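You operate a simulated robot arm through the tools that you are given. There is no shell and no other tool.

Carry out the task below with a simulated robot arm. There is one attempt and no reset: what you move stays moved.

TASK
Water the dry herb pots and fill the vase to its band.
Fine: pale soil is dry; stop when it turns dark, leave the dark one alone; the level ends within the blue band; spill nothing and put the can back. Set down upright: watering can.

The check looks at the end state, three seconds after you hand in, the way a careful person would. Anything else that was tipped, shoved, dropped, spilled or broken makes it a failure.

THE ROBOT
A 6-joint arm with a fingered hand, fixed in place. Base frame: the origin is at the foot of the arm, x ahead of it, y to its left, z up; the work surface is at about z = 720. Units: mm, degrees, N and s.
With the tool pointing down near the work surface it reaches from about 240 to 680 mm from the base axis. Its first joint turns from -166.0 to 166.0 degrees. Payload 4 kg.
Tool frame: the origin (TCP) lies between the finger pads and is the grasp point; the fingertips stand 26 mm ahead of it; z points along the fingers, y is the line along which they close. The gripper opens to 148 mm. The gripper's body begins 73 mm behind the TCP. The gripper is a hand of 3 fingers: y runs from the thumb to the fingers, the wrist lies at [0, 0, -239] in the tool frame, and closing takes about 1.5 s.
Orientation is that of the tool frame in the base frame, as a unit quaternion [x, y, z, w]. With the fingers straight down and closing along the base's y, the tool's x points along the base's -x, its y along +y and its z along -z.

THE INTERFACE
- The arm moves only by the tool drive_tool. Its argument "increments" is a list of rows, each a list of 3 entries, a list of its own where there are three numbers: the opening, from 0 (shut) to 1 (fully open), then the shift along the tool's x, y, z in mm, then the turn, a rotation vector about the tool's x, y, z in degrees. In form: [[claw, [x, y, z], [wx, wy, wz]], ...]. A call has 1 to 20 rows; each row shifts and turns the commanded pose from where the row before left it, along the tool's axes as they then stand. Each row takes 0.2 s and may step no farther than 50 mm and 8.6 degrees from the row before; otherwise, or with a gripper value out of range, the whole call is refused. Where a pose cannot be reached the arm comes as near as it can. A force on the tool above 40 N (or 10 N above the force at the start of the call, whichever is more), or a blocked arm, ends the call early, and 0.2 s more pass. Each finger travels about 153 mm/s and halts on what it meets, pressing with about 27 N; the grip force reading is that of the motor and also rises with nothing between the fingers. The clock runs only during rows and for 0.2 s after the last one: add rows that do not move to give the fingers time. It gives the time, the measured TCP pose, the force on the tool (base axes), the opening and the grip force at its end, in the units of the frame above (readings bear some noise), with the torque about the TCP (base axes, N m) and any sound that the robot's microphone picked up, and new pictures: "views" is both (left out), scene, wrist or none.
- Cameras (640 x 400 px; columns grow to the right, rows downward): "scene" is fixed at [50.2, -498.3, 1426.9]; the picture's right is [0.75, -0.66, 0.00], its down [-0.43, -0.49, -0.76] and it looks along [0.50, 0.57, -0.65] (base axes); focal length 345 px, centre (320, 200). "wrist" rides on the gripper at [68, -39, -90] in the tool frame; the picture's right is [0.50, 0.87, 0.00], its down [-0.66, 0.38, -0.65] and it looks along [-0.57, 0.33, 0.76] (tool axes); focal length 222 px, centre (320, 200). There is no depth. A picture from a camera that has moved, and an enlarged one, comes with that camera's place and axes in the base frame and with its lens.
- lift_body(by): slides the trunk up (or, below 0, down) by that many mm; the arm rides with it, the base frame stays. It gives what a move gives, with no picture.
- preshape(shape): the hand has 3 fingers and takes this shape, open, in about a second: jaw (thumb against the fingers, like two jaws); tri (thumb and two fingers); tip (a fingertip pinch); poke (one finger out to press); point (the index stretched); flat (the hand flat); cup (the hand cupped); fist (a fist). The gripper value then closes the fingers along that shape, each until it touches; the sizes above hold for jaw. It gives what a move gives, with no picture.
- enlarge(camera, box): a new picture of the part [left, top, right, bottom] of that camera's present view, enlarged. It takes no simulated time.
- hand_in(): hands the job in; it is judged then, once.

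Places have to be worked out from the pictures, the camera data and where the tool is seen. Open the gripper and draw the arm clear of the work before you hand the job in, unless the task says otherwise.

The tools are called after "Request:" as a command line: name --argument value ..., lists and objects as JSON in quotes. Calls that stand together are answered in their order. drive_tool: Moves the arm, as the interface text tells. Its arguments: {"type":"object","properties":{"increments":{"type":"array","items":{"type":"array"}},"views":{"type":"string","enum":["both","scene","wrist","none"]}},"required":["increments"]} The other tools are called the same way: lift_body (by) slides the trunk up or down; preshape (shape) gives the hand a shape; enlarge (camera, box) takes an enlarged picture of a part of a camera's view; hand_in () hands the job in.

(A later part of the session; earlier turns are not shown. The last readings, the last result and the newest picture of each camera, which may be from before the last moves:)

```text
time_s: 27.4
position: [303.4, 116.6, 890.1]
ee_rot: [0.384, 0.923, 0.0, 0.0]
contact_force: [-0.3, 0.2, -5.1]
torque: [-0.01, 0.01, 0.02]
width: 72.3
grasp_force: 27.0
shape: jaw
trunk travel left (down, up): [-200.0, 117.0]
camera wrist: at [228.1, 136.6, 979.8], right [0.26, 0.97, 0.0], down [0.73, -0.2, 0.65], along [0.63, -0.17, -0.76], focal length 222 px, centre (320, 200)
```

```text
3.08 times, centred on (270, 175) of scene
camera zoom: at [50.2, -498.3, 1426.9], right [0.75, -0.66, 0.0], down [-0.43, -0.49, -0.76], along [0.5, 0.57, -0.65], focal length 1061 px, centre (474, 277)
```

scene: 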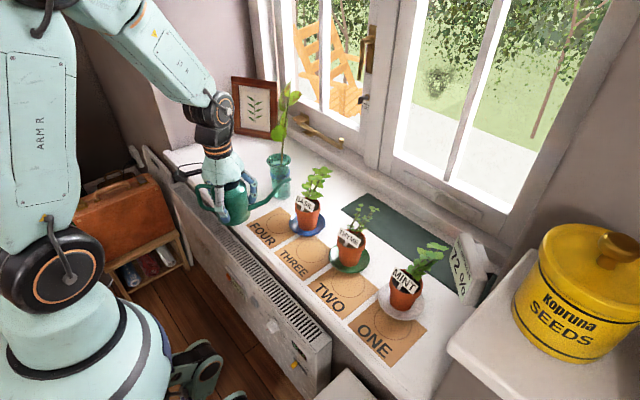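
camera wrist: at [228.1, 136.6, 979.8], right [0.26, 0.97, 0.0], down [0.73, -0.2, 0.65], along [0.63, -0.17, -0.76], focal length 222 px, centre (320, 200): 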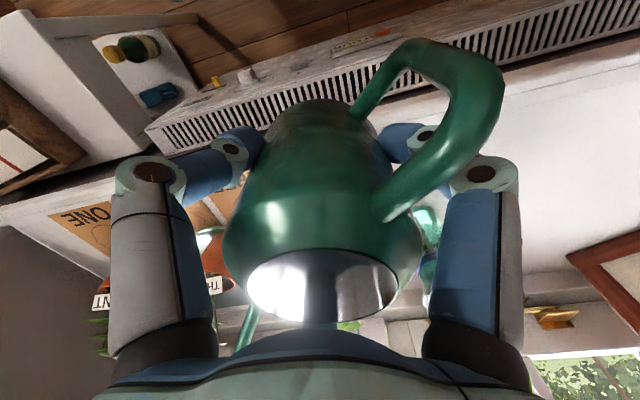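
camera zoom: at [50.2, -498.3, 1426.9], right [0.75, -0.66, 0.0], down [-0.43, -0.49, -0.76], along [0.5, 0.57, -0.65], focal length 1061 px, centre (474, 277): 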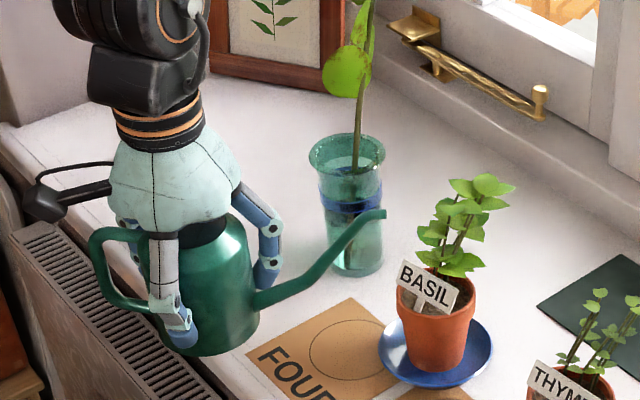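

The can seen side-on has an S-spout whose tip, projected from the hand pose, lands right on the picture, so the calibration is good. I bring the tip near basil at (472, 81, 900), still upright, then tilt 12° about the tip, which should be too little to pour.

Request:
drive_tool --increments '[[0.3, [0.4, 8, 5], [0, 0, 0]], [0.3, [0.8, 15.75, 9.8], [0, 0, 0]], [0.3, [0.8, 15.75, 9.8], [0, 0, 0]], [0.3, [0.8, 15.75, 9.8], [0, 0, 0]], [0.3, [0.8, 15.75, 9.8], [0, 0, 0]], [0.3, [0.8, 15.75, 9.8], [0, 0, 0]], [0.3, [0.5, 7.7, 5], [0, 0, 0]], [0.3, [0, 0, 0], [0, 0, 0]], [0.3, [2.32, 0, -5.24], [0, 2, 0]], [0.3, [2.32, 0, -5.24], [0, 2, 0]], [0.3, [2.32, 0, -5.24], [0, 2, 0]], [0.3, [2.32, 0, -5.24], [0, 2, 0]], [0.3, [2.32, 0, -5.24], [0, 2, 0]], [0.3, [2.32, 0, -5.24], [0, 2, 0]], [0.3, [0, 0, 0], [0, 0, 0]]]'

Request:
enlarge --camera "scene" --box '[230, 130, 350, 240]'

```text
time_s: 30.6
position: [358.1, 194.8, 862.7]
ee_rot: [0.38, 0.919, 0.04, -0.096]
contact_force: [0.2, 0.1, -4.3]
torque: [-0.02, 0.03, 0.0]
width: 72.5
grasp_force: 26.9
shape: jaw
trunk travel left (down, up): [-200.0, 117.0]
camera wrist: at [298.5, 200.2, 965.5], right [0.27, 0.96, 0.1], down [0.82, -0.28, 0.5], along [0.51, -0.05, -0.86], focal length 222 px, centre (320, 200)
```

scene: 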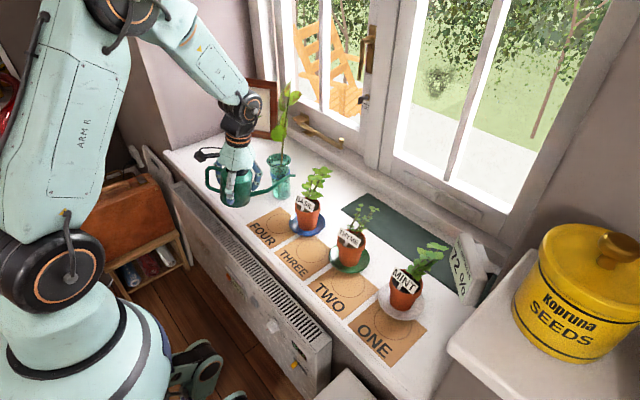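
wrist: 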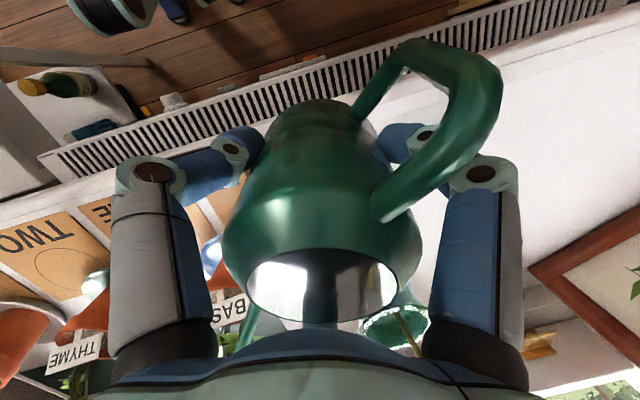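

```text
3.64 times, centred on (290, 185) of scene
camera zoom: at [50.2, -498.3, 1426.9], right [0.75, -0.66, 0.0], down [-0.43, -0.49, -0.76], along [0.5, 0.57, -0.65], focal length 1254 px, centre (429, 254)
```

zoom: 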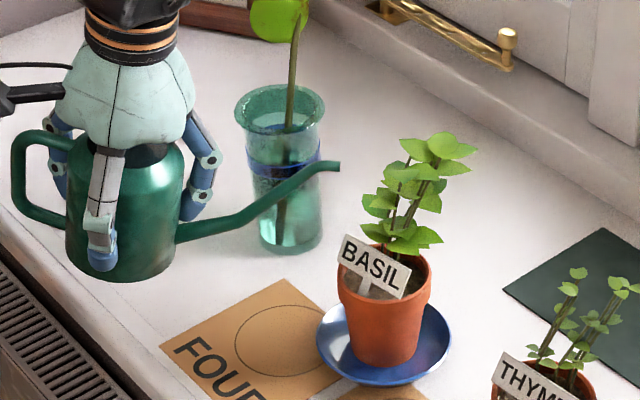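

The tip is at (471, 81, 899) with a 12° tilt, as computed. I move it over the soil behind the sign to about (486, 67, 859).

Request:
drive_tool --increments '[[0.3, [-4.8, 0.13, 5.9], [0, 0, 0]], [0.3, [-4.8, 0.13, 5.9], [0, 0, 0]], [0.3, [-4.8, 0.13, 5.9], [0, 0, 0]], [0.3, [-4.8, 0.13, 5.9], [0, 0, 0]], [0.3, [-4.8, 0.13, 5.9], [0, 0, 0]], [0.3, [-4.6, 0.13, 5.5], [0, 0, 0]], [0.3, [0, 0, 0], [0, 0, 0]]]' --views "scene"

Request:
enlarge --camera "scene" --box '[270, 150, 340, 230]'

Request:
enlarge --camera "wrist" --box '[60, 180, 460, 400]'

```text
time_s: 32.2
position: [374.0, 180.2, 822.6]
ee_rot: [0.381, 0.919, 0.04, -0.097]
contact_force: [-0.2, 0.5, -4.8]
torque: [0.0, 0.0, -0.01]
width: 72.5
grasp_force: 26.9
shape: jaw
trunk travel left (down, up): [-200.0, 117.0]
```

scene: 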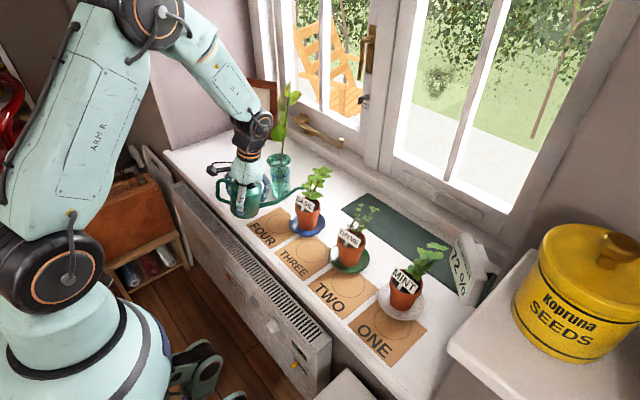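

```text
5.00 times, centred on (305, 190) of scene
camera zoom: at [50.2, -498.3, 1426.9], right [0.75, -0.66, 0.0], down [-0.43, -0.49, -0.76], along [0.5, 0.57, -0.65], focal length 1724 px, centre (395, 250)
```

zoom: 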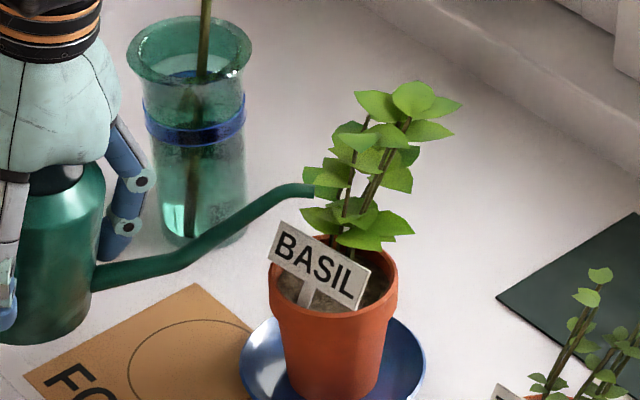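

```text
1.60 times, centred on (260, 290) of wrist
camera zoom: at [313.1, 186.0, 925.1], right [0.27, 0.96, 0.1], down [0.82, -0.28, 0.5], along [0.51, -0.05, -0.86], focal length 355 px, centre (416, 56)
```

zoom: 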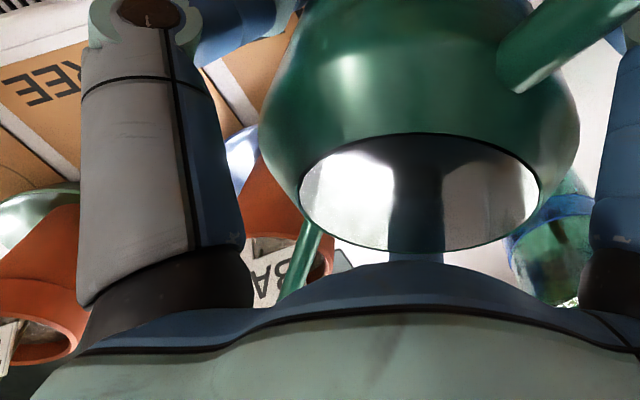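

The tip is at (487, 67, 859), above the pot behind the sign and in front of the leaves. I tilt in small steps about the tip and watch for water.

Request:
drive_tool --increments '[[0.3, [2.32, 0, -5.24], [0, 2, 0]], [0.3, [2.32, 0, -5.24], [0, 2, 0]], [0.3, [2.32, 0, -5.24], [0, 2, 0]]]' --views "none"

Request:
enlarge --camera "scene" --box '[270, 150, 340, 230]'

```text
time_s: 33.0
position: [372.3, 183.2, 838.7]
ee_rot: [0.378, 0.912, 0.06, -0.144]
contact_force: [0.5, 0.5, -4.6]
torque: [0.0, 0.04, 0.01]
width: 72.3
grasp_force: 27.1
shape: jaw
trunk travel left (down, up): [-200.0, 117.0]
```

```text
5.00 times, centred on (305, 190) of scene
camera zoom: at [50.2, -498.3, 1426.9], right [0.75, -0.66, 0.0], down [-0.43, -0.49, -0.76], along [0.5, 0.57, -0.65], focal length 1724 px, centre (395, 250)
```

zoom: 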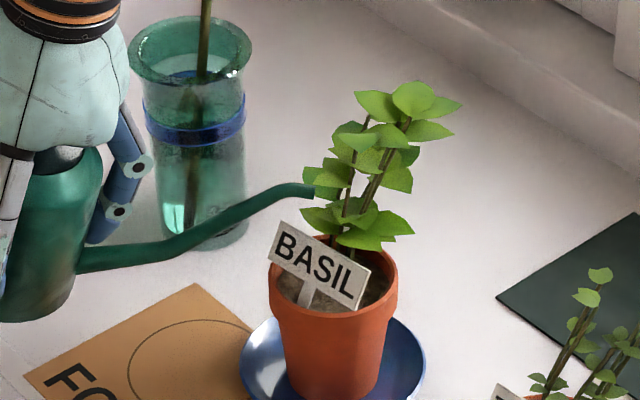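

Now at 18° with no water yet. I continue to 22°.

Request:
drive_tool --increments '[[0.3, [2.32, 0, -5.24], [0, 2, 0]], [0.3, [1.17, 0, -2.61], [0, 1, 0]], [0.3, [1.17, 0, -2.61], [0, 1, 0]]]' --views "none"

Request:
enlarge --camera "scene" --box '[270, 150, 340, 230]'

```text
time_s: 33.8
position: [372.3, 182.9, 851.4]
ee_rot: [0.376, 0.907, 0.074, -0.176]
contact_force: [-0.3, -0.8, -3.9]
torque: [0.03, 0.02, 0.01]
width: 72.5
grasp_force: 27.1
shape: jaw
trunk travel left (down, up): [-200.0, 117.0]
```

```text
5.00 times, centred on (305, 190) of scene
camera zoom: at [50.2, -498.3, 1426.9], right [0.75, -0.66, 0.0], down [-0.43, -0.49, -0.76], along [0.5, 0.57, -0.65], focal length 1724 px, centre (395, 250)
```

zoom: 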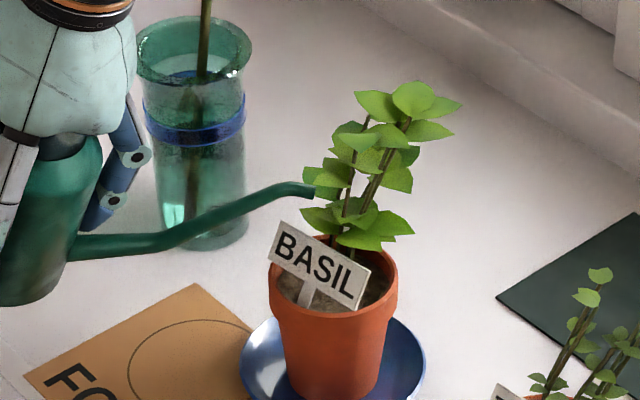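

No water yet at 22°, and no stream sound reported. On to 25°.

Request:
drive_tool --increments '[[0.3, [1.17, 0, -2.61], [0, 1, 0]], [0.3, [1.17, 0, -2.61], [0, 1, 0]], [0.3, [1.17, 0, -2.61], [0, 1, 0]]]' --views "none"

Request:
enlarge --camera "scene" --box '[270, 150, 340, 230]'

```text
time_s: 34.6
position: [371.6, 183.9, 859.3]
ee_rot: [0.374, 0.902, 0.082, -0.2]
contact_force: [0.6, -0.1, -4.4]
torque: [0.01, 0.04, 0.01]
width: 72.4
grasp_force: 26.7
shape: jaw
trunk travel left (down, up): [-200.0, 117.0]
```

```text
5.00 times, centred on (305, 190) of scene
camera zoom: at [50.2, -498.3, 1426.9], right [0.75, -0.66, 0.0], down [-0.43, -0.49, -0.76], along [0.5, 0.57, -0.65], focal length 1724 px, centre (395, 250)
```

zoom: 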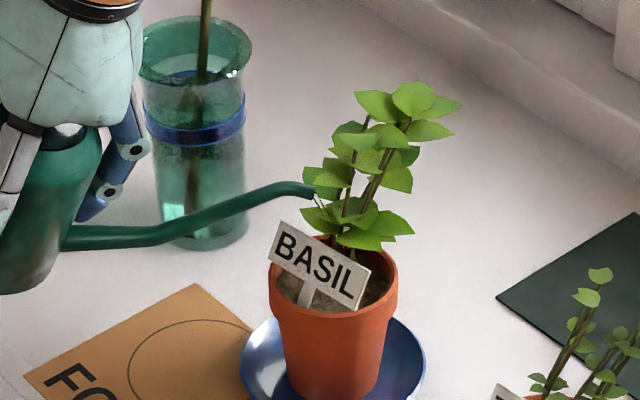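

There's a hint of a thread of water below the tip. Zooming in tighter.

Request:
enlarge --camera "scene" --box '[290, 175, 330, 215]'

Request:
enlarge --camera "wrist" --box '[150, 200, 400, 400]'

```text
10.00 times, centred on (310, 195) of scene
camera zoom: at [50.2, -498.3, 1426.9], right [0.75, -0.66, 0.0], down [-0.43, -0.49, -0.76], along [0.5, 0.57, -0.65], focal length 3448 px, centre (420, 250)
```

zoom: 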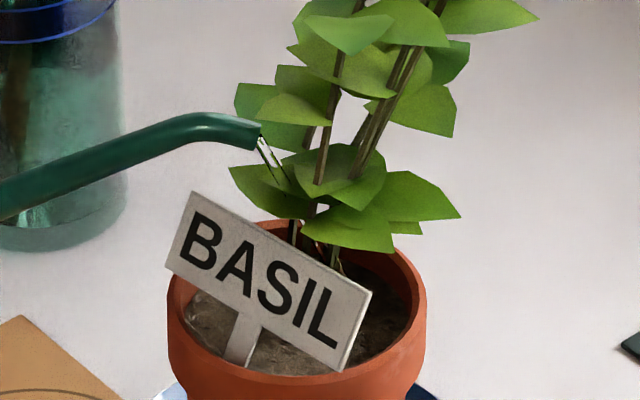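

```text
2.00 times, centred on (275, 300) of wrist
camera zoom: at [327.5, 172.0, 969.5], right [0.29, 0.93, 0.21], down [0.88, -0.35, 0.32], along [0.37, 0.09, -0.93], focal length 444 px, centre (410, 0)
```

zoom: 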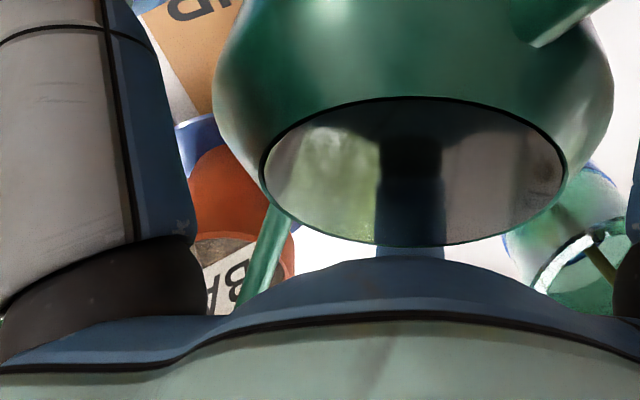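

A thin stream is running. By its arc it should land near (498, 55), the middle of the pot. I hold and watch the soil.

Request:
drive_tool --increments '[[0.3, [0, 0, 0], [0, 0, 0]], [0.3, [0, 0, 0], [0, 0, 0]]]' --views "none"

Request:
enlarge --camera "scene" --box '[285, 175, 335, 240]'

```text
time_s: 35.2
position: [370.7, 183.3, 858.5]
ee_rot: [0.373, 0.902, 0.083, -0.2]
contact_force: [-1.1, 0.8, -4.5]
torque: [0.01, 0.01, 0.0]
width: 72.4
grasp_force: 27.2
shape: jaw
trunk travel left (down, up): [-200.0, 117.0]
```

```text
6.15 times, centred on (310, 208) of scene
camera zoom: at [50.2, -498.3, 1426.9], right [0.75, -0.66, 0.0], down [-0.43, -0.49, -0.76], along [0.5, 0.57, -0.65], focal length 2122 px, centre (382, 154)
```

zoom: 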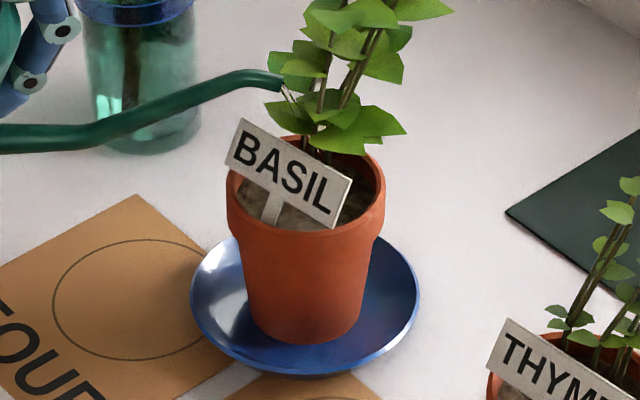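

The stream reaches the soil behind the sign and the soil is still pale. Holding a bit longer.

Request:
drive_tool --increments '[[0.3, [0, 0, 0], [0, 0, 0]], [0.3, [0, 0, 0], [0, 0, 0]], [0.3, [0, 0, 0], [0, 0, 0]], [0.3, [0, 0, 0], [0, 0, 0]]]' --views "none"

Request:
enlarge --camera "scene" --box '[285, 175, 335, 240]'

```text
time_s: 36.2
position: [370.9, 183.8, 860.0]
ee_rot: [0.374, 0.902, 0.083, -0.199]
contact_force: [-0.6, -0.1, -4.3]
torque: [0.01, 0.0, 0.0]
width: 72.5
grasp_force: 26.9
shape: jaw
trunk travel left (down, up): [-200.0, 117.0]
```

```text
6.15 times, centred on (310, 208) of scene
camera zoom: at [50.2, -498.3, 1426.9], right [0.75, -0.66, 0.0], down [-0.43, -0.49, -0.76], along [0.5, 0.57, -0.65], focal length 2122 px, centre (382, 154)
```

zoom: 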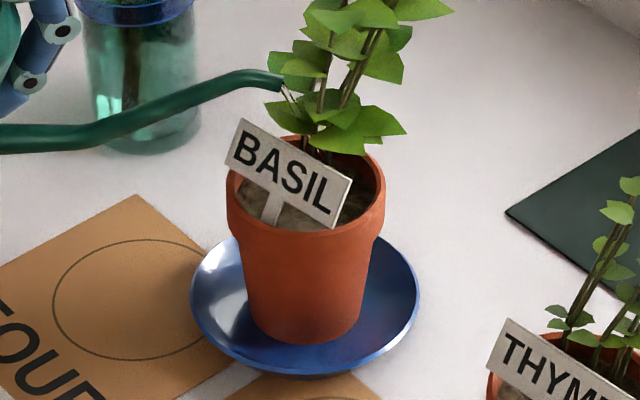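

I'll compare the soil colour at a tight zoom.

Request:
enlarge --camera "scene" --box '[295, 190, 325, 215]'

Request:
enlarge --camera "scene" --box '[335, 220, 370, 250]'

Request:
drive_tool --increments '[[0.3, [0, 0, 0], [0, 0, 0]], [0.3, [0, 0, 0], [0, 0, 0]], [0.3, [0, 0, 0], [0, 0, 0]], [0.3, [0, 0, 0], [0, 0, 0]]]' --views "none"

Request:
enlarge --camera "scene" --box '[295, 190, 325, 215]'

```text
16.00 times, centred on (310, 202) of scene
camera zoom: at [50.2, -498.3, 1426.9], right [0.75, -0.66, 0.0], down [-0.43, -0.49, -0.76], along [0.5, 0.57, -0.65], focal length 5516 px, centre (480, 160)
```

zoom: 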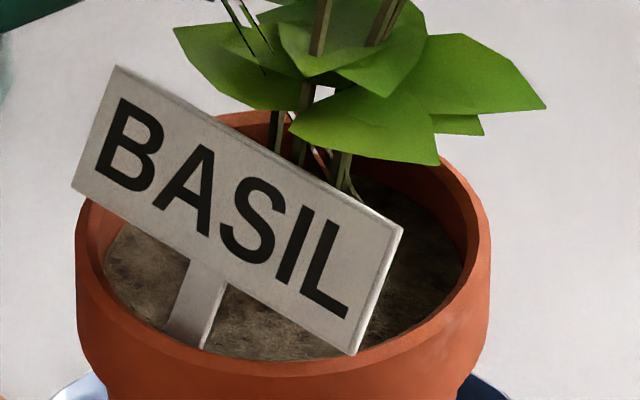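

```text
13.33 times, centred on (352, 235) of scene
camera zoom: at [50.2, -498.3, 1426.9], right [0.75, -0.66, 0.0], down [-0.43, -0.49, -0.76], along [0.5, 0.57, -0.65], focal length 4597 px, centre (-113, -267)
```

zoom: 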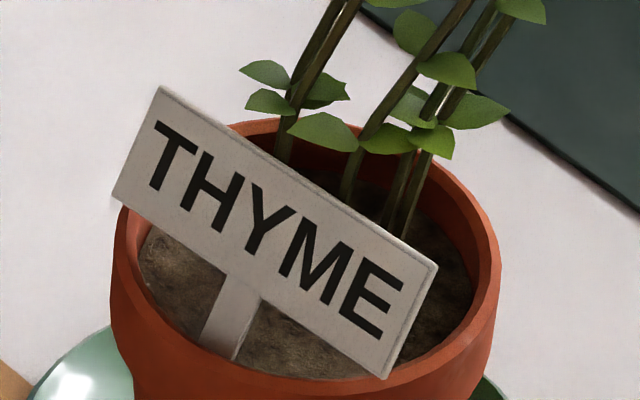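

```text
time_s: 37.2
position: [371.6, 184.3, 859.7]
ee_rot: [0.373, 0.902, 0.083, -0.2]
contact_force: [0.1, 0.4, -4.5]
torque: [-0.02, 0.02, 0.0]
width: 72.3
grasp_force: 27.2
shape: jaw
trunk travel left (down, up): [-200.0, 117.0]
```

```text
16.00 times, centred on (310, 202) of scene
camera zoom: at [50.2, -498.3, 1426.9], right [0.75, -0.66, 0.0], down [-0.43, -0.49, -0.76], along [0.5, 0.57, -0.65], focal length 5516 px, centre (480, 160)
```

zoom: 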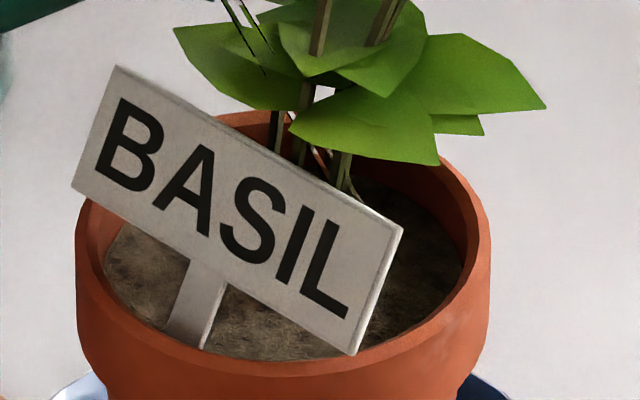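

The stream continues but it's thin and the soil is still pale. I add 1° of tilt and hold for another second.

Request:
drive_tool --increments '[[0.3, [1.17, 0, -2.61], [0, 1, 0]], [0.3, [0, 0, 0], [0, 0, 0]], [0.3, [0, 0, 0], [0, 0, 0]], [0.3, [0, 0, 0], [0, 0, 0]]]' --views "none"

Request:
enlarge --camera "scene" --box '[290, 180, 330, 215]'

```text
time_s: 38.2
position: [370.7, 183.1, 861.8]
ee_rot: [0.374, 0.9, 0.086, -0.208]
contact_force: [0.2, 0.1, -4.5]
torque: [0.03, -0.01, 0.03]
width: 72.2
grasp_force: 26.9
shape: jaw
trunk travel left (down, up): [-200.0, 117.0]
```

```text
11.43 times, centred on (310, 198) of scene
camera zoom: at [50.2, -498.3, 1426.9], right [0.75, -0.66, 0.0], down [-0.43, -0.49, -0.76], along [0.5, 0.57, -0.65], focal length 3940 px, centre (434, 229)
```

zoom: 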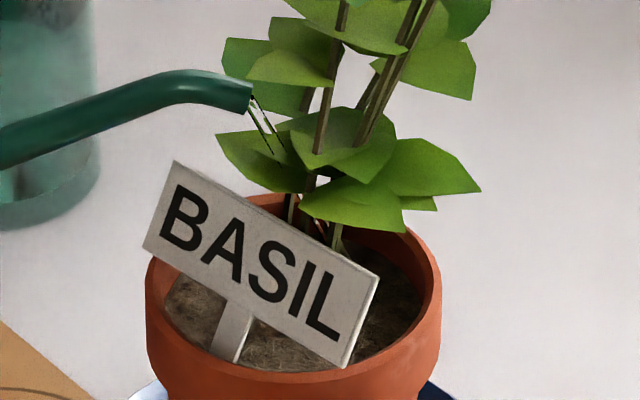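

The stream is a bit fuller and still inside the pot. I keep holding.

Request:
drive_tool --increments '[[0.3, [0, 0, 0], [0, 0, 0]], [0.3, [0, 0, 0], [0, 0, 0]], [0.3, [0, 0, 0], [0, 0, 0]], [0.3, [0, 0, 0], [0, 0, 0]]]' --views "none"

Request:
enlarge --camera "scene" --box '[290, 180, 330, 215]'

```text
time_s: 39.2
position: [371.3, 184.6, 862.7]
ee_rot: [0.373, 0.9, 0.086, -0.208]
contact_force: [0.4, 0.1, -5.1]
torque: [-0.01, 0.02, -0.03]
width: 72.3
grasp_force: 26.7
shape: jaw
trunk travel left (down, up): [-200.0, 117.0]
```

```text
11.43 times, centred on (310, 198) of scene
camera zoom: at [50.2, -498.3, 1426.9], right [0.75, -0.66, 0.0], down [-0.43, -0.49, -0.76], along [0.5, 0.57, -0.65], focal length 3940 px, centre (434, 229)
```

zoom: 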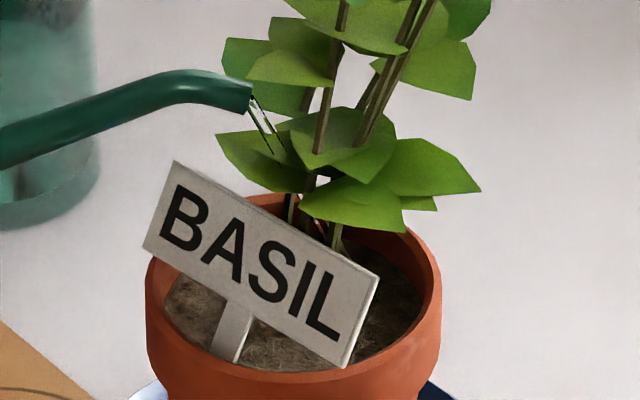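

No colour change yet. I add another degree to raise the flow and check again.

Request:
drive_tool --increments '[[0.3, [1.17, 0, -2.61], [0, 1, 0]], [0.3, [0, 0, 0], [0, 0, 0]], [0.3, [0, 0, 0], [0, 0, 0]]]' --views "none"

Request:
enlarge --camera "scene" --box '[290, 180, 330, 215]'

Request:
enlarge --camera "wrist" --box '[150, 200, 400, 400]'

```text
time_s: 40.0
position: [371.4, 182.6, 864.9]
ee_rot: [0.373, 0.898, 0.089, -0.216]
contact_force: [-0.2, -0.4, -4.5]
torque: [-0.04, 0.01, 0.01]
width: 72.3
grasp_force: 27.0
shape: jaw
trunk travel left (down, up): [-200.0, 117.0]
```

```text
11.43 times, centred on (310, 198) of scene
camera zoom: at [50.2, -498.3, 1426.9], right [0.75, -0.66, 0.0], down [-0.43, -0.49, -0.76], along [0.5, 0.57, -0.65], focal length 3940 px, centre (434, 229)
```

zoom: 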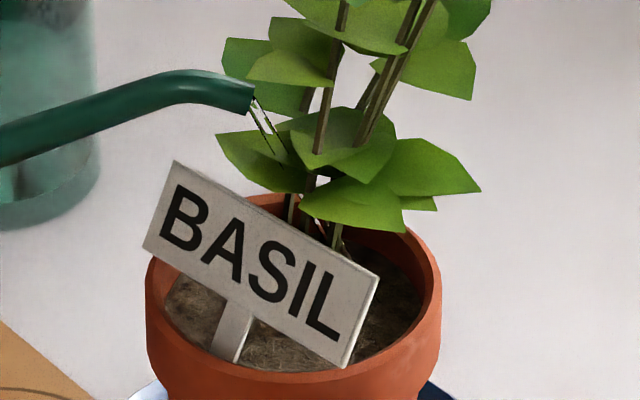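

```text
2.00 times, centred on (275, 300) of wrist
camera zoom: at [330.6, 168.8, 976.2], right [0.3, 0.93, 0.23], down [0.89, -0.36, 0.28], along [0.34, 0.12, -0.93], focal length 444 px, centre (410, 0)
```

zoom: 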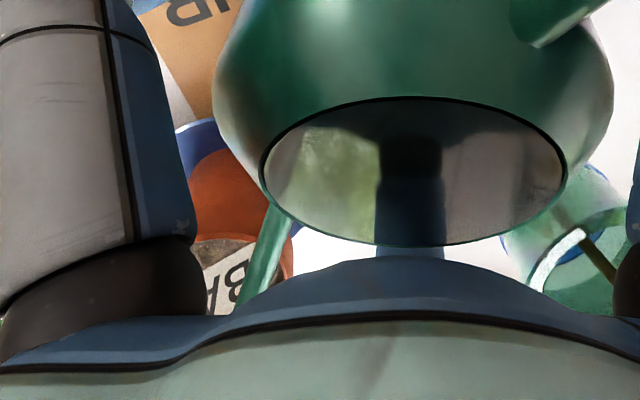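

The pour is stable and on target. Holding about one more second.

Request:
drive_tool --increments '[[0.3, [0, 0, 0], [0, 0, 0]], [0.3, [0, 0, 0], [0, 0, 0]], [0.3, [0, 0, 0], [0, 0, 0]], [0.3, [0, 0, 0], [0, 0, 0]], [0.3, [0, 0, 0], [0, 0, 0]]]' --views "none"

Request:
enlarge --camera "scene" --box '[290, 180, 330, 215]'

```text
time_s: 41.2
position: [372.5, 183.0, 864.6]
ee_rot: [0.372, 0.898, 0.089, -0.216]
contact_force: [-0.8, 0.1, -4.9]
torque: [0.0, 0.01, 0.02]
width: 72.4
grasp_force: 26.9
shape: jaw
trunk travel left (down, up): [-200.0, 117.0]
```

```text
11.43 times, centred on (310, 198) of scene
camera zoom: at [50.2, -498.3, 1426.9], right [0.75, -0.66, 0.0], down [-0.43, -0.49, -0.76], along [0.5, 0.57, -0.65], focal length 3940 px, centre (434, 229)
```

zoom: 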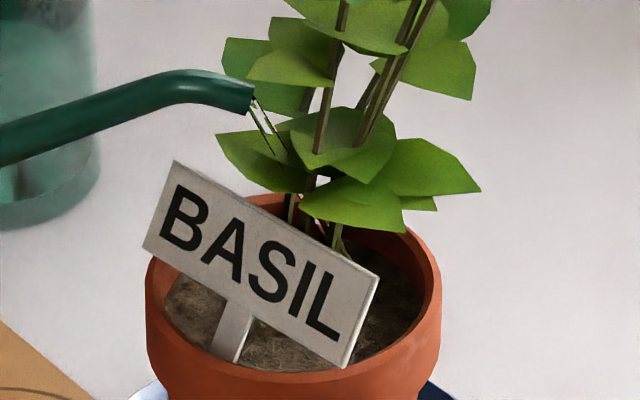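

Still pale. I raise the tilt by 2° to 29° for a stronger flow and look at the whole pot and saucer too.

Request:
drive_tool --increments '[[0.3, [1.17, 0, -2.61], [0, 1, 0]], [0.3, [1.17, 0, -2.61], [0, 1, 0]], [0.3, [0, 0, 0], [0, 0, 0]], [0.3, [0, 0, 0], [0, 0, 0]]]' --views "none"

Request:
enlarge --camera "scene" --box '[290, 180, 330, 215]'

Request:
enlarge --camera "scene" --box '[265, 160, 345, 250]'

```text
time_s: 42.2
position: [371.9, 183.4, 870.4]
ee_rot: [0.371, 0.895, 0.096, -0.231]
contact_force: [0.0, 0.6, -4.4]
torque: [0.0, 0.01, 0.02]
width: 72.0
grasp_force: 27.2
shape: jaw
trunk travel left (down, up): [-200.0, 117.0]
```

```text
11.43 times, centred on (310, 198) of scene
camera zoom: at [50.2, -498.3, 1426.9], right [0.75, -0.66, 0.0], down [-0.43, -0.49, -0.76], along [0.5, 0.57, -0.65], focal length 3940 px, centre (434, 229)
```

zoom: 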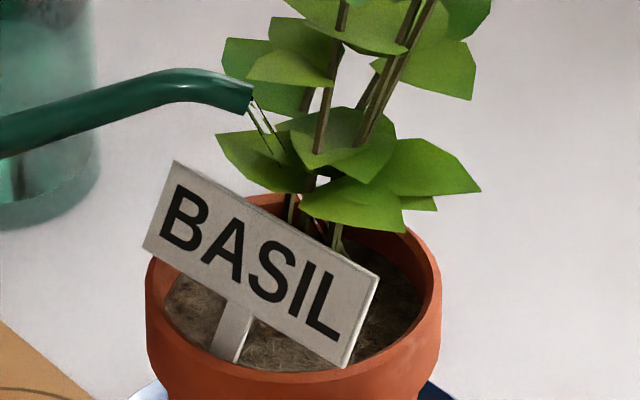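

```text
4.44 times, centred on (305, 205) of scene
camera zoom: at [50.2, -498.3, 1426.9], right [0.75, -0.66, 0.0], down [-0.43, -0.49, -0.76], along [0.5, 0.57, -0.65], focal length 1532 px, centre (387, 178)
```

zoom: 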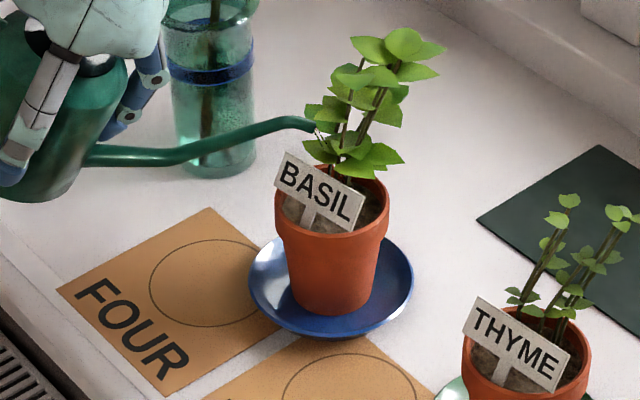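

The stream stays in the pot and the saucer and sill are dry. Holding another second.

Request:
drive_tool --increments '[[0.3, [0, 0, 0], [0, 0, 0]], [0.3, [0, 0, 0], [0, 0, 0]], [0.3, [0, 0, 0], [0, 0, 0]], [0.3, [0, 0, 0], [0, 0, 0]], [0.3, [0, 0, 0], [0, 0, 0]]]' --views "none"

Request:
enlarge --camera "scene" --box '[290, 180, 330, 215]'

```text
time_s: 43.4
position: [370.5, 183.3, 869.9]
ee_rot: [0.37, 0.895, 0.095, -0.231]
contact_force: [-0.5, -0.3, -3.8]
torque: [-0.01, 0.02, 0.03]
width: 72.1
grasp_force: 27.3
shape: jaw
trunk travel left (down, up): [-200.0, 117.0]
```

```text
11.43 times, centred on (310, 198) of scene
camera zoom: at [50.2, -498.3, 1426.9], right [0.75, -0.66, 0.0], down [-0.43, -0.49, -0.76], along [0.5, 0.57, -0.65], focal length 3940 px, centre (434, 229)
```

zoom: 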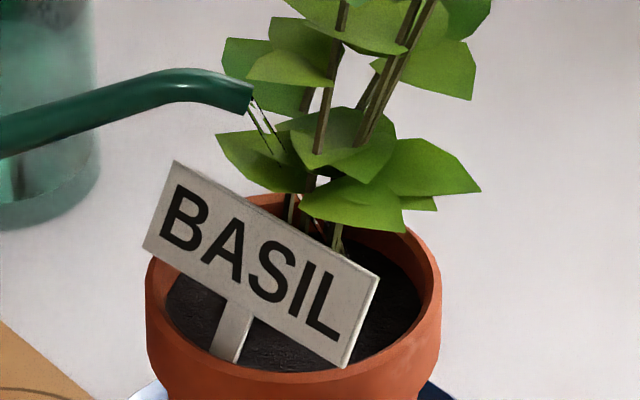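

The basil soil has just turned dark. I tilt back at once about the tip, to roughly 13°.

Request:
drive_tool --increments '[[0.3, [-11.05, 0, 20.07], [0, -8, 0]], [0.3, [-11.05, 0, 20.07], [0, -8, 0]], [0.3, [0, 0, 0], [0, 0, 0]], [0.3, [0, 0, 0], [0, 0, 0]]]' --views "none"

Request:
enlarge --camera "scene" --box '[265, 160, 345, 250]'

Request:
enlarge --camera "scene" --box '[290, 180, 330, 215]'

```text
time_s: 44.4
position: [373.6, 181.9, 824.9]
ee_rot: [0.381, 0.918, 0.044, -0.105]
contact_force: [0.7, -0.4, -4.3]
torque: [0.03, 0.04, 0.0]
width: 71.8
grasp_force: 27.0
shape: jaw
trunk travel left (down, up): [-200.0, 117.0]
```

```text
4.44 times, centred on (305, 205) of scene
camera zoom: at [50.2, -498.3, 1426.9], right [0.75, -0.66, 0.0], down [-0.43, -0.49, -0.76], along [0.5, 0.57, -0.65], focal length 1532 px, centre (387, 178)
```

zoom: 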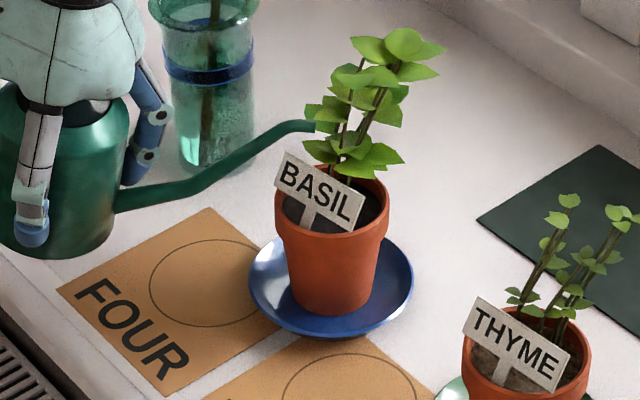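

```text
11.43 times, centred on (310, 198) of scene
camera zoom: at [50.2, -498.3, 1426.9], right [0.75, -0.66, 0.0], down [-0.43, -0.49, -0.76], along [0.5, 0.57, -0.65], focal length 3940 px, centre (434, 229)
```

zoom: 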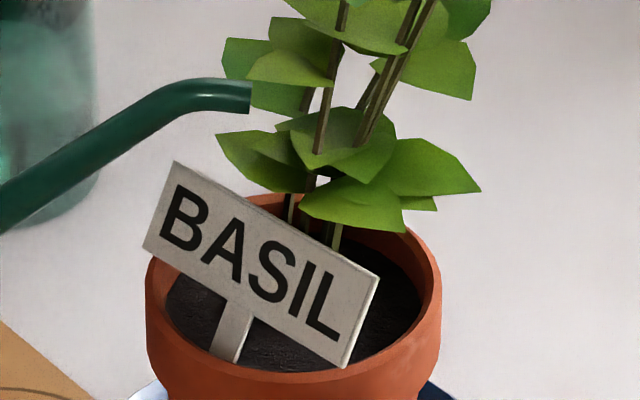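

Basil is done: dark soil, flow stopped, nothing spilled. I back the spout off and up, shift along to thyme, and come in to the same relative spot, tip at about (487, −101, 858).

Request:
drive_tool --increments '[[0.3, [8, 0, -6], [0, 0, 0]], [0.3, [13, 0, -9], [0, 0, 0]], [0.3, [14, 0, -10], [0, 0, 0]], [0.3, [14.2, 0, -9.8], [0, 0, 0]], [0.3, [-12.9, -13.16, -3], [0, 0, 0]], [0.3, [-12.9, -13.16, -3], [0, 0, 0]], [0.3, [-12.9, -13.16, -3], [0, 0, 0]], [0.3, [-12.9, -13.16, -3], [0, 0, 0]], [0.3, [-12.9, -13.16, -3], [0, 0, 0]], [0.3, [-12.9, -13.16, -3], [0, 0, 0]], [0.3, [-12.9, -13.16, -3], [0, 0, 0]], [0.3, [-12.9, -13.16, -3], [0, 0, 0]], [0.3, [-12.9, -13.16, -3], [0, 0, 0]], [0.3, [0, 0, 0], [0, 0, 0]]]'

Request:
enlarge --camera "scene" --box '[280, 150, 390, 270]'

```text
time_s: 47.4
position: [344.9, 40.3, 868.6]
ee_rot: [0.38, 0.918, 0.044, -0.104]
contact_force: [-0.6, 0.1, -4.2]
torque: [0.02, 0.0, 0.0]
width: 72.7
grasp_force: 27.5
shape: jaw
trunk travel left (down, up): [-200.0, 117.0]
camera wrist: at [286.0, 44.8, 973.4], right [0.27, 0.96, 0.11], down [0.82, -0.29, 0.49], along [0.5, -0.04, -0.86], focal length 222 px, centre (320, 200)
```

scene: 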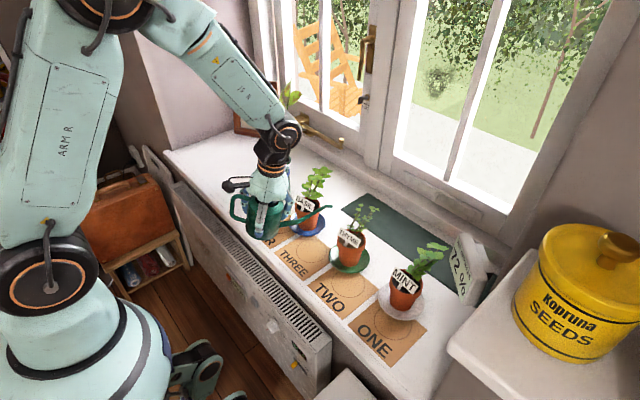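
wrist: 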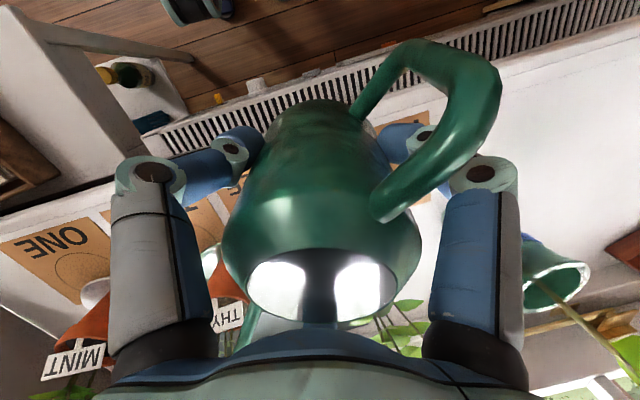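

```text
3.33 times, centred on (335, 210) of scene
camera zoom: at [50.2, -498.3, 1426.9], right [0.75, -0.66, 0.0], down [-0.43, -0.49, -0.76], along [0.5, 0.57, -0.65], focal length 1149 px, centre (270, 167)
```

zoom: 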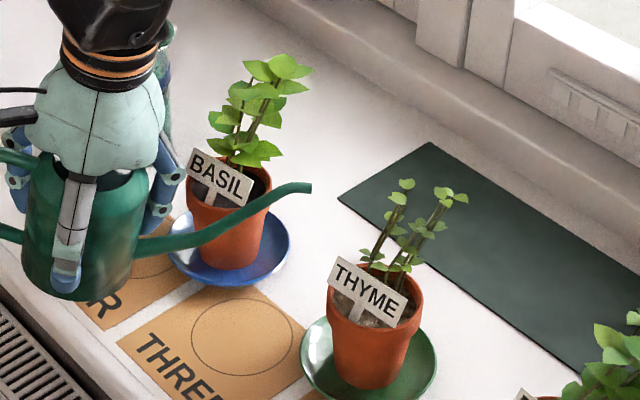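

The tip is at (458, −74, 902), clear of everything. I advance to the thyme spot and pre-tilt to about 22°, short of the earlier pouring angle.

Request:
drive_tool --increments '[[0.3, [-9.84, 0, 6.96], [0, 0, 0]], [0.3, [-9.84, 0, 6.96], [0, 0, 0]], [0.3, [-9.84, 0, 6.96], [0, 0, 0]], [0.3, [-9.84, 0, 6.96], [0, 0, 0]], [0.3, [-9.84, 0, 6.96], [0, 0, 0]], [0.3, [0, 0, 0], [0, 0, 0]], [0.3, [2.32, 0, -5.24], [0, 2, 0]], [0.3, [2.32, 0, -5.24], [0, 2, 0]], [0.3, [2.32, 0, -5.24], [0, 2, 0]], [0.3, [2.32, 0, -5.24], [0, 2, 0]], [0.3, [1.17, 0, -2.61], [0, 1, 0]]]' --views "none"

Request:
enlarge --camera "scene" --box '[320, 190, 380, 260]'

Request:
enlarge --camera "scene" --box '[230, 130, 390, 270]'

```text
time_s: 49.8
position: [370.5, 14.8, 849.4]
ee_rot: [0.376, 0.906, 0.073, -0.178]
contact_force: [1.1, -0.3, -5.9]
torque: [0.0, -0.02, -0.01]
width: 71.9
grasp_force: 27.3
shape: jaw
trunk travel left (down, up): [-200.0, 117.0]
```

```text
5.71 times, centred on (350, 225) of scene
camera zoom: at [50.2, -498.3, 1426.9], right [0.75, -0.66, 0.0], down [-0.43, -0.49, -0.76], along [0.5, 0.57, -0.65], focal length 1970 px, centre (149, 57)
```

zoom: 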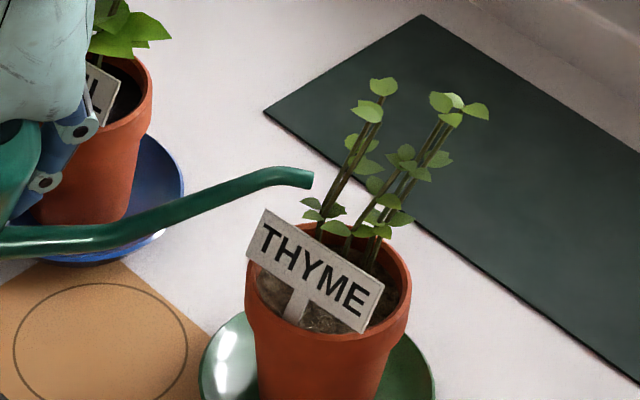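

```text
2.86 times, centred on (310, 200) of scene
camera zoom: at [50.2, -498.3, 1426.9], right [0.75, -0.66, 0.0], down [-0.43, -0.49, -0.76], along [0.5, 0.57, -0.65], focal length 985 px, centre (349, 200)
```

zoom: 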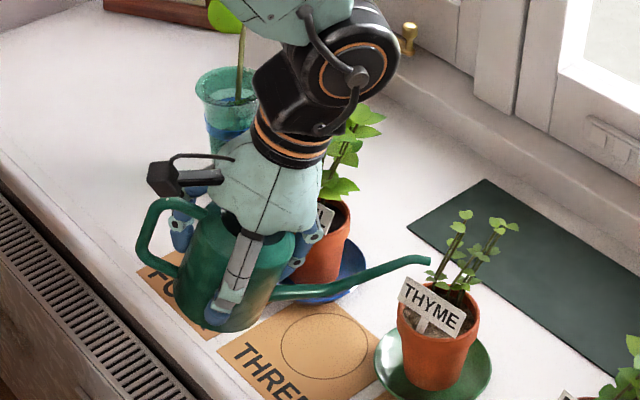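

The tip is at (486, −102, 858), in front of thyme's leaves. I tilt on to about 27° and check for flow.

Request:
drive_tool --increments '[[0.3, [2.32, 0, -5.24], [0, 2, 0]], [0.3, [2.32, 0, -5.24], [0, 2, 0]], [0.3, [1.17, 0, -2.61], [0, 1, 0]]]' --views "none"

Request:
enlarge --camera "scene" --box '[330, 205, 375, 250]'

```text
time_s: 50.6
position: [372.3, 15.4, 865.7]
ee_rot: [0.372, 0.898, 0.09, -0.216]
contact_force: [0.3, -0.4, -3.9]
torque: [-0.01, -0.03, -0.02]
width: 72.3
grasp_force: 26.7
shape: jaw
trunk travel left (down, up): [-200.0, 117.0]
```

```text
8.89 times, centred on (352, 228) of scene
camera zoom: at [50.2, -498.3, 1426.9], right [0.75, -0.66, 0.0], down [-0.43, -0.49, -0.76], along [0.5, 0.57, -0.65], focal length 3064 px, centre (31, -44)
```

zoom: 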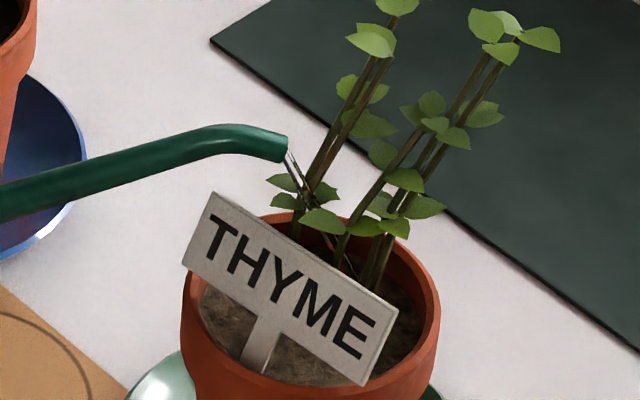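

The stream runs cleanly into the thyme pot. I go to 29° and hold about a second at a time.

Request:
drive_tool --increments '[[0.3, [1.17, 0, -2.61], [0, 1, 0]], [0.3, [1.17, 0, -2.61], [0, 1, 0]], [0.3, [0, 0, 0], [0, 0, 0]], [0.3, [0, 0, 0], [0, 0, 0]], [0.3, [0, 0, 0], [0, 0, 0]]]' --views "none"

Request:
enlarge --camera "scene" --box '[330, 205, 375, 250]'

```text
time_s: 51.8
position: [371.4, 15.1, 869.5]
ee_rot: [0.37, 0.895, 0.096, -0.231]
contact_force: [0.5, 0.1, -3.8]
torque: [-0.01, 0.03, -0.02]
width: 72.1
grasp_force: 26.9
shape: jaw
trunk travel left (down, up): [-200.0, 117.0]
```

```text
8.89 times, centred on (352, 228) of scene
camera zoom: at [50.2, -498.3, 1426.9], right [0.75, -0.66, 0.0], down [-0.43, -0.49, -0.76], along [0.5, 0.57, -0.65], focal length 3064 px, centre (31, -44)
```

zoom: 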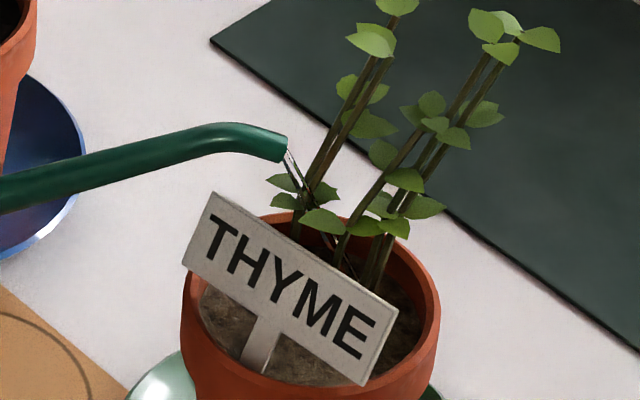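

The flow is steady and the soil is still pale. I hold another second.

Request:
drive_tool --increments '[[0.3, [1.17, 0, -2.61], [0, 1, 0]], [0.3, [0, 0, 0], [0, 0, 0]], [0.3, [0, 0, 0], [0, 0, 0]], [0.3, [0, 0, 0], [0, 0, 0]], [0.3, [0, 0, 0], [0, 0, 0]], [0.3, [0, 0, 0], [0, 0, 0]]]' --views "none"

Request:
enlarge --camera "scene" --box '[330, 205, 375, 250]'

```text
time_s: 53.2
position: [373.1, 15.4, 872.1]
ee_rot: [0.37, 0.892, 0.099, -0.239]
contact_force: [0.2, 0.2, -3.7]
torque: [0.02, 0.01, 0.01]
width: 72.2
grasp_force: 27.1
shape: jaw
trunk travel left (down, up): [-200.0, 117.0]
```

```text
8.89 times, centred on (352, 228) of scene
camera zoom: at [50.2, -498.3, 1426.9], right [0.75, -0.66, 0.0], down [-0.43, -0.49, -0.76], along [0.5, 0.57, -0.65], focal length 3064 px, centre (31, -44)
```

zoom: 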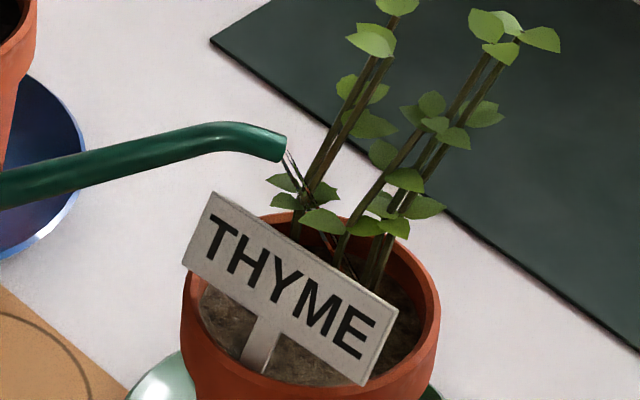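

Still pale, with the stream staying inside the pot. Holding another second.

Request:
drive_tool --increments '[[0.3, [0, 0, 0], [0, 0, 0]], [0.3, [0, 0, 0], [0, 0, 0]], [0.3, [0, 0, 0], [0, 0, 0]], [0.3, [0, 0, 0], [0, 0, 0]], [0.3, [0, 0, 0], [0, 0, 0]]]' --views "none"

Request:
enlarge --camera "scene" --box '[330, 205, 375, 250]'

```text
time_s: 54.4
position: [372.2, 15.3, 873.5]
ee_rot: [0.37, 0.892, 0.099, -0.239]
contact_force: [0.1, -0.5, -3.9]
torque: [-0.02, -0.01, -0.01]
width: 71.9
grasp_force: 26.9
shape: jaw
trunk travel left (down, up): [-200.0, 117.0]
```

```text
8.89 times, centred on (352, 228) of scene
camera zoom: at [50.2, -498.3, 1426.9], right [0.75, -0.66, 0.0], down [-0.43, -0.49, -0.76], along [0.5, 0.57, -0.65], focal length 3064 px, centre (31, -44)
```

zoom: 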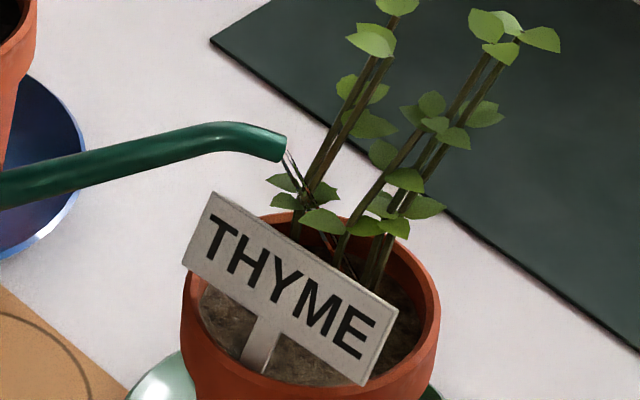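

Not dark yet. I add 1° to about 31° and hold.

Request:
drive_tool --increments '[[0.3, [1.17, 0, -2.61], [0, 1, 0]], [0.3, [0, 0, 0], [0, 0, 0]], [0.3, [0, 0, 0], [0, 0, 0]], [0.3, [0, 0, 0], [0, 0, 0]], [0.3, [0, 0, 0], [0, 0, 0]]]' --views "none"

Request:
enlarge --camera "scene" --box '[330, 205, 375, 250]'

```text
time_s: 55.6
position: [372.5, 15.6, 875.7]
ee_rot: [0.369, 0.89, 0.102, -0.246]
contact_force: [0.5, 0.0, -4.1]
torque: [0.0, 0.01, 0.01]
width: 72.2
grasp_force: 27.0
shape: jaw
trunk travel left (down, up): [-200.0, 117.0]
```

```text
8.89 times, centred on (352, 228) of scene
camera zoom: at [50.2, -498.3, 1426.9], right [0.75, -0.66, 0.0], down [-0.43, -0.49, -0.76], along [0.5, 0.57, -0.65], focal length 3064 px, centre (31, -44)
```

zoom: 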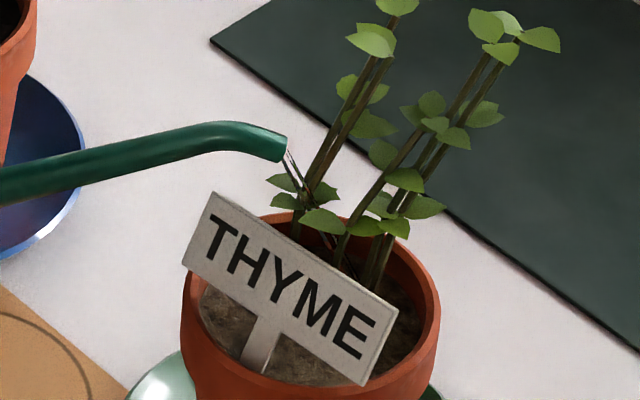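

Still pale after about 5 s of pouring (basil took about 9 s). Holding another second.

Request:
drive_tool --increments '[[0.3, [0, 0, 0], [0, 0, 0]], [0.3, [0, 0, 0], [0, 0, 0]], [0.3, [0, 0, 0], [0, 0, 0]], [0.3, [0, 0, 0], [0, 0, 0]], [0.3, [0, 0, 0], [0, 0, 0]]]' --views "none"

Request:
enlarge --camera "scene" --box '[330, 205, 375, 250]'

```text
time_s: 56.8
position: [372.0, 14.5, 876.0]
ee_rot: [0.369, 0.89, 0.103, -0.247]
contact_force: [-0.7, 0.1, -3.7]
torque: [0.01, 0.02, -0.01]
width: 72.3
grasp_force: 26.7
shape: jaw
trunk travel left (down, up): [-200.0, 117.0]
```

```text
8.89 times, centred on (352, 228) of scene
camera zoom: at [50.2, -498.3, 1426.9], right [0.75, -0.66, 0.0], down [-0.43, -0.49, -0.76], along [0.5, 0.57, -0.65], focal length 3064 px, centre (31, -44)
```

zoom: 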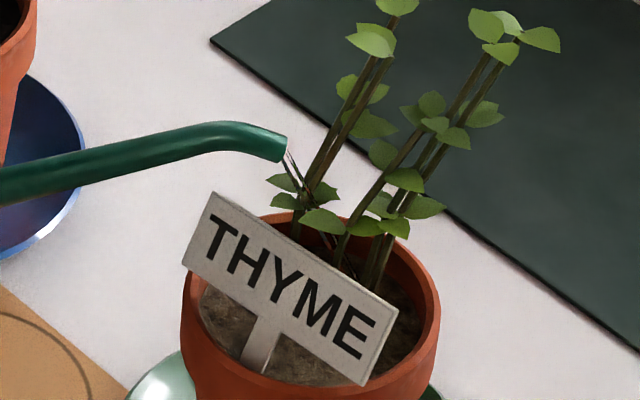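

The stream is thinning slightly, so I add another degree and hold.

Request:
drive_tool --increments '[[0.3, [1.17, 0, -2.61], [0, 1, 0]], [0.3, [0, 0, 0], [0, 0, 0]], [0.3, [0, 0, 0], [0, 0, 0]], [0.3, [0, 0, 0], [0, 0, 0]], [0.3, [0, 0, 0], [0, 0, 0]]]' --views "none"

Request:
enlarge --camera "scene" --box '[330, 205, 375, 250]'

```text
time_s: 58.0
position: [371.9, 15.2, 879.0]
ee_rot: [0.368, 0.888, 0.106, -0.255]
contact_force: [1.0, 0.0, -5.0]
torque: [-0.01, 0.0, -0.01]
width: 71.8
grasp_force: 26.8
shape: jaw
trunk travel left (down, up): [-200.0, 117.0]
```

```text
8.89 times, centred on (352, 228) of scene
camera zoom: at [50.2, -498.3, 1426.9], right [0.75, -0.66, 0.0], down [-0.43, -0.49, -0.76], along [0.5, 0.57, -0.65], focal length 3064 px, centre (31, -44)
```

zoom: 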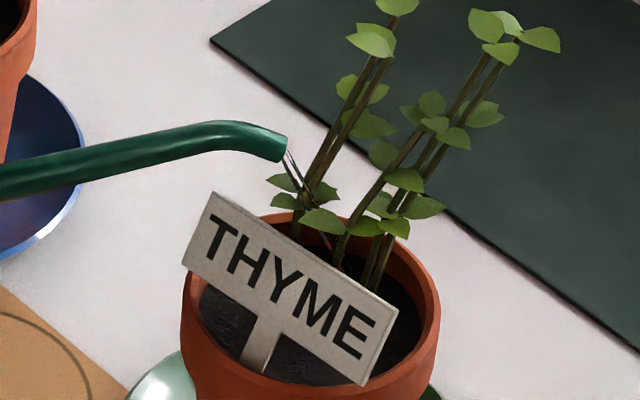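

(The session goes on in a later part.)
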